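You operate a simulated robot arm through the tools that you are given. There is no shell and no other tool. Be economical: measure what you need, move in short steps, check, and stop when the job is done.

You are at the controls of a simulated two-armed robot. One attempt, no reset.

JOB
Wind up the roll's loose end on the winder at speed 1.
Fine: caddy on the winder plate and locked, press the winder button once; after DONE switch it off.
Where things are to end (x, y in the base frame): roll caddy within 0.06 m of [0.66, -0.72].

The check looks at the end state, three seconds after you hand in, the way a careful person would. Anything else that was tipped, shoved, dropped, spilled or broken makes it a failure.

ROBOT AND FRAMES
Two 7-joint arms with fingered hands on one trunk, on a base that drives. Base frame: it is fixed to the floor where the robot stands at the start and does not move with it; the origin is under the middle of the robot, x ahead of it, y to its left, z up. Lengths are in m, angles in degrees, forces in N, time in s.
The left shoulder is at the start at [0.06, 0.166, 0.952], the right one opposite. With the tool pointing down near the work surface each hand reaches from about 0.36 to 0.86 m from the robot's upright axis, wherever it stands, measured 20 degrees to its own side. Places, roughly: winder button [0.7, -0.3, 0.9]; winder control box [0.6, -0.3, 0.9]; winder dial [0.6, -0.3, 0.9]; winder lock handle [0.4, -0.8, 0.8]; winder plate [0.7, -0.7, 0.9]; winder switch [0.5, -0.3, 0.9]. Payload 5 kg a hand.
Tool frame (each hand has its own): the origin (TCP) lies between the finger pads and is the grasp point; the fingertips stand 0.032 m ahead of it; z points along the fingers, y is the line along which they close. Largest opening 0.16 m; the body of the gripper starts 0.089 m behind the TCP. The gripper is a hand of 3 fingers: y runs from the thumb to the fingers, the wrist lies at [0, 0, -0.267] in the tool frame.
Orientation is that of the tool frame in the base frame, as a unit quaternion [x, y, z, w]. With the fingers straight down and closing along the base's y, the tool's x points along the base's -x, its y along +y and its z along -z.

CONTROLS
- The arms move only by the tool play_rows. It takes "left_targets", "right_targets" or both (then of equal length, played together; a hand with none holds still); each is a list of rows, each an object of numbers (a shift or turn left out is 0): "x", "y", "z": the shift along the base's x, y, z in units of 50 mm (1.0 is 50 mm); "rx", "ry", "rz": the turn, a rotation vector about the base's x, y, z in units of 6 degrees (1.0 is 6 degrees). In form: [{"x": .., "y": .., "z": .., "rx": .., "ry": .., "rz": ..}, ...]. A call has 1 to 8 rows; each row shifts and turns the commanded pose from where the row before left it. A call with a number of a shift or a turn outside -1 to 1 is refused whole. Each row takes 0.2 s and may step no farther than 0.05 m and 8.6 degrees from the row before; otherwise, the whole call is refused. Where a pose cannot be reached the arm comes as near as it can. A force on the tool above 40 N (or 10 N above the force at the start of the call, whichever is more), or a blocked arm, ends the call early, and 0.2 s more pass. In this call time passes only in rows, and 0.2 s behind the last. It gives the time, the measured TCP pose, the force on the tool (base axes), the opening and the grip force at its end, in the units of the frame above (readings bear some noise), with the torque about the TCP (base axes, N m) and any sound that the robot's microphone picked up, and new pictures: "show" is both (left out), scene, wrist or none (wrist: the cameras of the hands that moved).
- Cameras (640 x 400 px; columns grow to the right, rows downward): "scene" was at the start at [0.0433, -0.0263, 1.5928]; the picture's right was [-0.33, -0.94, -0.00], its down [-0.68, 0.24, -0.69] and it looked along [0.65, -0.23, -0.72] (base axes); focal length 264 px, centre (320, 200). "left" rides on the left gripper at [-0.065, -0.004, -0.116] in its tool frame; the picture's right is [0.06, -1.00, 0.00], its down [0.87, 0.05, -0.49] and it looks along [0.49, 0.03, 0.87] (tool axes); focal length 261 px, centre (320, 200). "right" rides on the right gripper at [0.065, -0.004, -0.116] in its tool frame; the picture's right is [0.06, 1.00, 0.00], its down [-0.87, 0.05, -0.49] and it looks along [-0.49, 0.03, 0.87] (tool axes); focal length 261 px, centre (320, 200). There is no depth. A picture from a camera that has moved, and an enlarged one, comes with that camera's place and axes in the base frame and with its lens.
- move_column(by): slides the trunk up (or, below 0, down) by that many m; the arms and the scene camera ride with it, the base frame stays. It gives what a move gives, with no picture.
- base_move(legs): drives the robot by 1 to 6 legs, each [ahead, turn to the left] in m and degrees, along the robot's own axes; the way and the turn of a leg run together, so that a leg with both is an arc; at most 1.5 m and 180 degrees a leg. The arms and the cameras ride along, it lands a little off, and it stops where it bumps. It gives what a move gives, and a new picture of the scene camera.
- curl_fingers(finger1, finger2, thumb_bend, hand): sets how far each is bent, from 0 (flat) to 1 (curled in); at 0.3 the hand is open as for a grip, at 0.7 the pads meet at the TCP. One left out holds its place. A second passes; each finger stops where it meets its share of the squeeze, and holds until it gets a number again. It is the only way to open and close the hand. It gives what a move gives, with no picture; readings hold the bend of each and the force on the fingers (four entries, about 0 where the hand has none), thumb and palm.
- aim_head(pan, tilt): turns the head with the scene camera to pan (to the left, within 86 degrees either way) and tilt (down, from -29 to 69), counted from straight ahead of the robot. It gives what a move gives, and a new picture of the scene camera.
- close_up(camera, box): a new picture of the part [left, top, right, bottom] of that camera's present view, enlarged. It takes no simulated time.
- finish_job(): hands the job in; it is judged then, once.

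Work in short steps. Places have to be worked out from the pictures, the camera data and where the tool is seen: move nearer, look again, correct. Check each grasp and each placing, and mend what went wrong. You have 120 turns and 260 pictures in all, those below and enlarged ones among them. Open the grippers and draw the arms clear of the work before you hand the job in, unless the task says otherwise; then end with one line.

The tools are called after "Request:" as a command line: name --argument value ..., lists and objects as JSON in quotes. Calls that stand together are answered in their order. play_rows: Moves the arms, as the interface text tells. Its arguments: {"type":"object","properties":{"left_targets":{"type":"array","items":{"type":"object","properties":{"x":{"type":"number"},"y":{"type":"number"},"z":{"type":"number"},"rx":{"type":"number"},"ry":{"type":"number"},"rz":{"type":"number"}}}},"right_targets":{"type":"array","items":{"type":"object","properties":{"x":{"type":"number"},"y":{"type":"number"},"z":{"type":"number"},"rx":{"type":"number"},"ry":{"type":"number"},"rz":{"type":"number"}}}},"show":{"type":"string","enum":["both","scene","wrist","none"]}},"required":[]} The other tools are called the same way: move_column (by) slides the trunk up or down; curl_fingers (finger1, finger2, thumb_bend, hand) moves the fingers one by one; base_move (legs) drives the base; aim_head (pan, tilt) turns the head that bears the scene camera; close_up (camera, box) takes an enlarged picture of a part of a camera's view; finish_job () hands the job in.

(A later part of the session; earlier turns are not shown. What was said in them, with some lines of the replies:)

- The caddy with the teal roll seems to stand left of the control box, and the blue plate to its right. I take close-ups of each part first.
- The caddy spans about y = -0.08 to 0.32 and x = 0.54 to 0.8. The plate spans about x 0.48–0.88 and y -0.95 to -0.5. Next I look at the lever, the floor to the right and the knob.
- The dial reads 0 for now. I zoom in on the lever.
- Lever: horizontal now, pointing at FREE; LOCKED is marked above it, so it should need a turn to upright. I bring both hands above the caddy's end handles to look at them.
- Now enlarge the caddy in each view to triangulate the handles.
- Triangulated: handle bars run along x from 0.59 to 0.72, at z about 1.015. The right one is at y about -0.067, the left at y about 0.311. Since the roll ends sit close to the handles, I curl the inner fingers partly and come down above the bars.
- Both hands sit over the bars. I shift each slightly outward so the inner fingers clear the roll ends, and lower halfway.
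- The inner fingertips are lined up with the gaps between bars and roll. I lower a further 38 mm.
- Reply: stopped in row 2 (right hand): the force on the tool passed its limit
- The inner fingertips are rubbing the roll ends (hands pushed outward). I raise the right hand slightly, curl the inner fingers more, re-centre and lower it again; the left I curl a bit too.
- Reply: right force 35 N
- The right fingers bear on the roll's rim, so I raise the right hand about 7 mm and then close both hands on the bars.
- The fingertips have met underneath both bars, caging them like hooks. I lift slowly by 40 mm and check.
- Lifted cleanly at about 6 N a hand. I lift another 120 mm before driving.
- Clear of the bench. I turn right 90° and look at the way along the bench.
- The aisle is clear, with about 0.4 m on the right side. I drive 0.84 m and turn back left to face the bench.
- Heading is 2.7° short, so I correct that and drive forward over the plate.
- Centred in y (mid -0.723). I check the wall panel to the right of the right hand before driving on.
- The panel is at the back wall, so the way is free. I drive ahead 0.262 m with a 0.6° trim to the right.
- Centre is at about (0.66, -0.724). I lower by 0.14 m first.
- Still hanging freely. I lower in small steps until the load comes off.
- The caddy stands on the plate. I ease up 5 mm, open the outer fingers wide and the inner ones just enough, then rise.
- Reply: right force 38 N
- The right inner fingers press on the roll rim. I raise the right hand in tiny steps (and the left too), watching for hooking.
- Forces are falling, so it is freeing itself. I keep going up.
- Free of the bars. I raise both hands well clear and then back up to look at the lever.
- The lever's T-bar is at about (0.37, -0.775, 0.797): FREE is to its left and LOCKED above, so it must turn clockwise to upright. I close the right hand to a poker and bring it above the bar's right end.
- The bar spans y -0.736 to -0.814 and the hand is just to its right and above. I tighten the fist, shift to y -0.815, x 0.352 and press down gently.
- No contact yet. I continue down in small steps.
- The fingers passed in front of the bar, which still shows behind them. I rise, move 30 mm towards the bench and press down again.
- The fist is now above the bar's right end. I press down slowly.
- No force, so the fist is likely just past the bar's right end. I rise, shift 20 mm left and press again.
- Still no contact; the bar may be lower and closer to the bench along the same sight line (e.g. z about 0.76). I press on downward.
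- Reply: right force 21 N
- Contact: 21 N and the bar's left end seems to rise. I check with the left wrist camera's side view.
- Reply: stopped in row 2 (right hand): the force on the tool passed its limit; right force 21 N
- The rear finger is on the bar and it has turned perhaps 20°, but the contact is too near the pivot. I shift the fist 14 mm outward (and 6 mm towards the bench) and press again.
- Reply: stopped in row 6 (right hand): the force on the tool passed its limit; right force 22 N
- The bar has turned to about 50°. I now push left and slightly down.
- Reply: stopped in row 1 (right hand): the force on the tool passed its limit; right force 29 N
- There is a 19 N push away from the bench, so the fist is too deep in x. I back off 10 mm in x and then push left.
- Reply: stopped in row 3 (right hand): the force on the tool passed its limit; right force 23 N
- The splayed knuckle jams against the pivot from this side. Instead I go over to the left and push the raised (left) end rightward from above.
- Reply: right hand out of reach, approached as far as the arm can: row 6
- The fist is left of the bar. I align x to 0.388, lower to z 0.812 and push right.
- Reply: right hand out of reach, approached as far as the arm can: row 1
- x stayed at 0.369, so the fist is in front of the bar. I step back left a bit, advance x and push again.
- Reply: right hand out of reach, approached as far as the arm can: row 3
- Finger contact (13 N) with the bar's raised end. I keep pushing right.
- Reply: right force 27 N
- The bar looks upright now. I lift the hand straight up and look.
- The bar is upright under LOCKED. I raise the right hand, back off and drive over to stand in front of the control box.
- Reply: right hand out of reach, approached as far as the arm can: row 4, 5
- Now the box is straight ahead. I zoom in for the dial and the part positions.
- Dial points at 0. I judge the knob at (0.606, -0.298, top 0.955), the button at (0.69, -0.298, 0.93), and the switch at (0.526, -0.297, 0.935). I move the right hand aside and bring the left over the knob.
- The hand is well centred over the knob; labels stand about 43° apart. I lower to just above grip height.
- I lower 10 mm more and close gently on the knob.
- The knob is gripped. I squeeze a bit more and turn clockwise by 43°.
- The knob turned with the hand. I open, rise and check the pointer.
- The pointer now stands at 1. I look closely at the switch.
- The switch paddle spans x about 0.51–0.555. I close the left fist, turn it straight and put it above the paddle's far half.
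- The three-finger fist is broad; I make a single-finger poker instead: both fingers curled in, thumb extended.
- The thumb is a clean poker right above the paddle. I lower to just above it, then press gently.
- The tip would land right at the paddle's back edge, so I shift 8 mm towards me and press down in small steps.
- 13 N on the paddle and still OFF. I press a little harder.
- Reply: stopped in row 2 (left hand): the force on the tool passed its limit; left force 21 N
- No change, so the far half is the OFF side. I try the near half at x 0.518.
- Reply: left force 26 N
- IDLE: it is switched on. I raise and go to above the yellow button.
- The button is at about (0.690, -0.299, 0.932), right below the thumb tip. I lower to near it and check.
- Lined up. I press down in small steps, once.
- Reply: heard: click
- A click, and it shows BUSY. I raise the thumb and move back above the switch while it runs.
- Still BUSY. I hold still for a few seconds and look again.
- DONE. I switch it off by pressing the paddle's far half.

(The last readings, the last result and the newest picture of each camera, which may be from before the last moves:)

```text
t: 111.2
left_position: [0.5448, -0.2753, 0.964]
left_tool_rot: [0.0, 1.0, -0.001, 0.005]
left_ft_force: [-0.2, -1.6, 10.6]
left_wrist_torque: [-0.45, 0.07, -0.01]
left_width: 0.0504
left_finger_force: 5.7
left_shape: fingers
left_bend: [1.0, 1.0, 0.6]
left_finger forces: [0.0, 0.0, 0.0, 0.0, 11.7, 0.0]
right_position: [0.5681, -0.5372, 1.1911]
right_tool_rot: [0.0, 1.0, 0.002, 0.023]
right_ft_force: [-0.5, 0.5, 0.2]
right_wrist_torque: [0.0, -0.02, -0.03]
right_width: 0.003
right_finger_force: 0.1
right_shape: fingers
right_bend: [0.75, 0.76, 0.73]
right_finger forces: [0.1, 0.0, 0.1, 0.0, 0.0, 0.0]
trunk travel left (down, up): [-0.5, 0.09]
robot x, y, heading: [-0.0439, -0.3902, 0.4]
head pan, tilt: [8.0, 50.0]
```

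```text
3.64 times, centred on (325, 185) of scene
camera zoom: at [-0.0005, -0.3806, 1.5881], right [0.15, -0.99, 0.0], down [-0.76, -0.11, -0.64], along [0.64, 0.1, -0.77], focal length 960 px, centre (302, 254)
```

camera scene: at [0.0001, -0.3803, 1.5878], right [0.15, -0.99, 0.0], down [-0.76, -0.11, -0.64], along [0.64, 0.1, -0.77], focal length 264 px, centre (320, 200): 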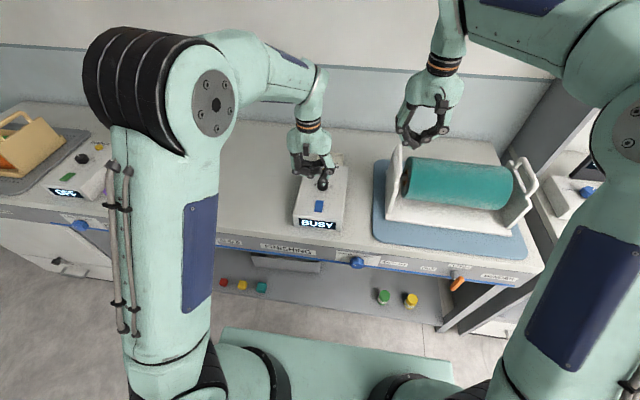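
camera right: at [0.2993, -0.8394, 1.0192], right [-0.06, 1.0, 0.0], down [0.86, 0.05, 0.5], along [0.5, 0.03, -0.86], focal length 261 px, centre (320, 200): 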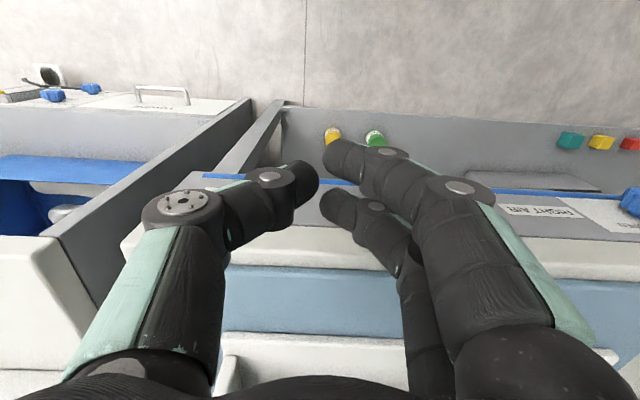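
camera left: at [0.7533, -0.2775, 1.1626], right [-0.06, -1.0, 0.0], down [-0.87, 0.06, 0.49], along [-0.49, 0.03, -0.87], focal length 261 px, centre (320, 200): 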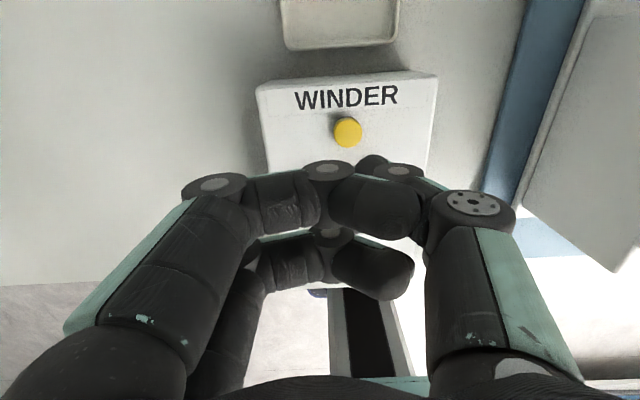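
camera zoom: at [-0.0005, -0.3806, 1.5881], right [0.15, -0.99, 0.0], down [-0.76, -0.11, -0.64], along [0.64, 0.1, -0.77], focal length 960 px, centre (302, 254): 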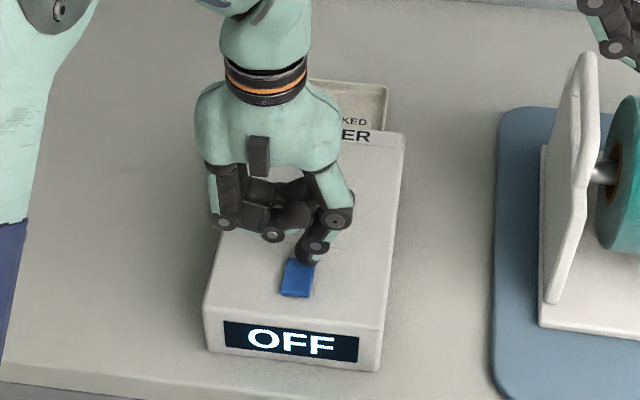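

OFF. I raise the hand, open both hands, back away and make a last check.

Request:
play_rows --left_targets '[{"z": 0.8}, {"z": 0.9}, {"z": 0.9}, {"z": 0.9}]' --show "none"

Request:
curl_fingers --hand "left" --finger1 0.3 --finger2 0.3 --thumb_bend 0.3

Request:
curl_fingers --hand "right" --finger1 0.3 --finger2 0.3 --thumb_bend 0.3

Request:
base_move --legs '[[-0.4, 0]]'

Request:
aim_head --pan -18 --tilt 42

Request:
close_up --camera "scene" --box '[160, 60, 480, 260]'

```text
t: 112.2
left_position: [0.548, -0.2725, 1.1428]
left_tool_rot: [0.001, 1.0, -0.001, 0.004]
left_ft_force: [-0.2, -0.6, 0.4]
left_wrist_torque: [0.04, 0.01, -0.02]
left_width: 0.0506
left_finger_force: 0.1
left_shape: fingers
left_bend: [1.0, 1.0, 0.6]
left_finger forces: [0.1, 0.0, 0.1, 0.0, 0.1, 0.0]
right_position: [0.5704, -0.5371, 1.1893]
right_tool_rot: [0.0, 1.0, 0.001, 0.022]
right_ft_force: [-0.1, -0.7, -0.3]
right_wrist_torque: [0.0, 0.0, -0.04]
right_width: 0.0038
right_finger_force: 0.1
right_shape: fingers
right_bend: [0.75, 0.76, 0.73]
right_finger forces: [0.0, 0.1, 0.0, 0.1, 0.0, 0.0]
trunk travel left (down, up): [-0.5, 0.09]
robot x, y, heading: [-0.041, -0.3915, 0.5]
head pan, tilt: [8.0, 50.0]
```

```text
t: 113.2
left_position: [0.5475, -0.2734, 1.1433]
left_tool_rot: [0.001, 1.0, -0.001, 0.005]
left_ft_force: [-0.5, 0.4, 0.0]
left_wrist_torque: [0.01, 0.0, 0.03]
left_width: 0.1672
left_finger_force: 0.0
left_shape: fingers
left_bend: [0.3, 0.3, 0.3]
left_finger forces: [0.0, 0.1, 0.0, 0.0, 0.1, 0.0]
right_position: [0.5697, -0.5372, 1.1901]
right_tool_rot: [0.0, 1.0, 0.001, 0.022]
right_ft_force: [0.5, 0.4, -0.4]
right_wrist_torque: [0.02, 0.02, 0.03]
right_width: 0.0034
right_finger_force: 0.0
right_shape: fingers
right_bend: [0.75, 0.76, 0.73]
right_finger forces: [0.0, 0.1, 0.0, 0.0, 0.0, 0.0]
trunk travel left (down, up): [-0.5, 0.09]
robot x, y, heading: [-0.0416, -0.3895, 0.5]
head pan, tilt: [8.0, 50.0]
```

```text
t: 114.2
left_position: [0.5477, -0.2734, 1.1419]
left_tool_rot: [0.0, 1.0, -0.001, 0.003]
left_ft_force: [0.0, -0.8, 1.2]
left_wrist_torque: [-0.02, 0.0, 0.03]
left_width: 0.1674
left_finger_force: 0.0
left_shape: fingers
left_bend: [0.3, 0.3, 0.3]
left_finger forces: [0.0, 0.1, 0.0, 0.0, 0.0, 0.1]
right_position: [0.5687, -0.5372, 1.1891]
right_tool_rot: [0.0, 1.0, 0.001, 0.023]
right_ft_force: [0.5, 0.5, 0.7]
right_wrist_torque: [0.02, 0.04, 0.0]
right_width: 0.1675
right_finger_force: 0.0
right_shape: fingers
right_bend: [0.3, 0.3, 0.3]
right_finger forces: [0.1, 0.1, 0.0, 0.0, 0.1, 0.0]
trunk travel left (down, up): [-0.5, 0.09]
robot x, y, heading: [-0.0403, -0.3932, 0.6]
head pan, tilt: [8.0, 50.0]
```

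```text
t: 116.8
left_position: [0.1325, -0.279, 1.1433]
left_tool_rot: [0.003, 1.0, -0.001, 0.004]
left_ft_force: [-0.4, -0.4, 0.4]
left_wrist_torque: [0.0, -0.03, 0.0]
left_width: 0.1675
left_finger_force: 0.0
left_shape: fingers
left_bend: [0.3, 0.3, 0.3]
left_finger forces: [0.1, 0.0, 0.1, 0.1, 0.1, 0.0]
right_position: [0.1532, -0.5427, 1.1912]
right_tool_rot: [0.003, 1.0, 0.001, 0.023]
right_ft_force: [-0.3, 0.8, 0.0]
right_wrist_torque: [0.0, -0.01, 0.01]
right_width: 0.1677
right_finger_force: 0.1
right_shape: fingers
right_bend: [0.3, 0.3, 0.3]
right_finger forces: [0.0, 0.0, 0.0, 0.0, 0.1, 0.0]
trunk travel left (down, up): [-0.5, 0.09]
robot x, y, heading: [-0.459, -0.3955, 0.3]
head pan, tilt: [8.0, 50.0]
camera scene: at [-0.4147, -0.3831, 1.5879], right [0.14, -0.99, 0.0], down [-0.76, -0.11, -0.64], along [0.64, 0.09, -0.77], focal length 264 px, centre (320, 200)
```

scene: 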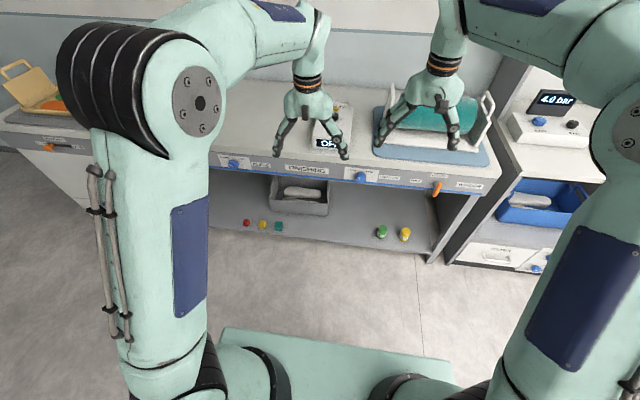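

```text
t: 117.7
left_position: [0.134, -0.2786, 1.143]
left_tool_rot: [0.004, 1.0, -0.001, 0.004]
left_ft_force: [-0.6, 0.5, -1.0]
left_wrist_torque: [0.0, -0.01, -0.02]
left_width: 0.1675
left_finger_force: 0.1
left_shape: fingers
left_bend: [0.3, 0.3, 0.3]
left_finger forces: [0.1, 0.0, 0.0, 0.0, 0.1, 0.0]
right_position: [0.1542, -0.5421, 1.1891]
right_tool_rot: [0.003, 1.0, 0.0, 0.022]
right_ft_force: [-0.6, -0.6, 0.0]
right_wrist_torque: [-0.02, -0.01, 0.01]
right_width: 0.1673
right_finger_force: 0.0
right_shape: fingers
right_bend: [0.3, 0.3, 0.3]
right_finger forces: [0.1, 0.0, 0.0, 0.1, 0.0, 0.0]
trunk travel left (down, up): [-0.5, 0.09]
robot x, y, heading: [-0.4562, -0.396, 0.2]
head pan, tilt: [-18.0, 42.0]
camera scene: at [-0.4102, -0.4196, 1.599], right [-0.31, -0.95, 0.0], down [-0.64, 0.2, -0.74], along [0.71, -0.23, -0.67], focal length 264 px, centre (320, 200)
```

scene: 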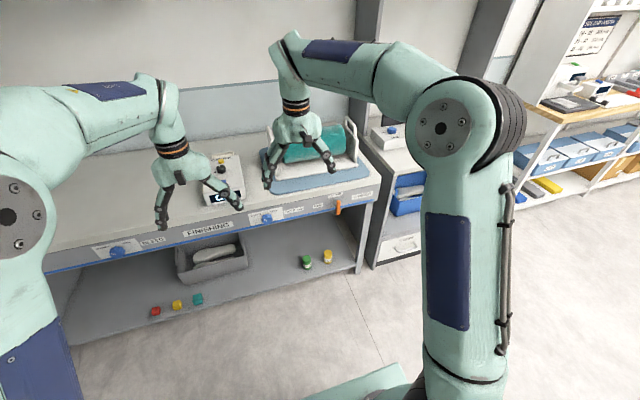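

```text
2.00 times, centred on (320, 160) of scene
camera zoom: at [-0.4102, -0.4196, 1.599], right [-0.31, -0.95, 0.0], down [-0.64, 0.2, -0.74], along [0.71, -0.23, -0.67], focal length 528 px, centre (320, 280)
```

zoom: 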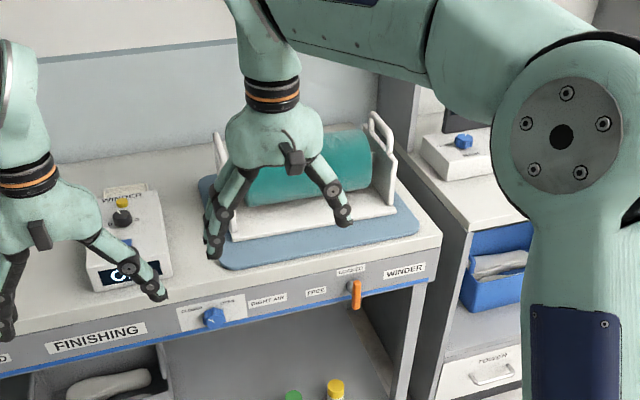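

Everything checks out: the caddy is centred near (0.66, -0.72) on the plate, the lever is upright at LOCKED, the display shows OFF, and both hands are open and clear. I hand in.

Request:
finish_job

```text
The job is handed in.
```

The roll's loose end was wound at speed 1 and the job is handed in. The caddy is on the winder plate near [0.66, -0.72] and locked. I pressed the button once; the display went from BUSY to DONE, and I then switched the winder off.
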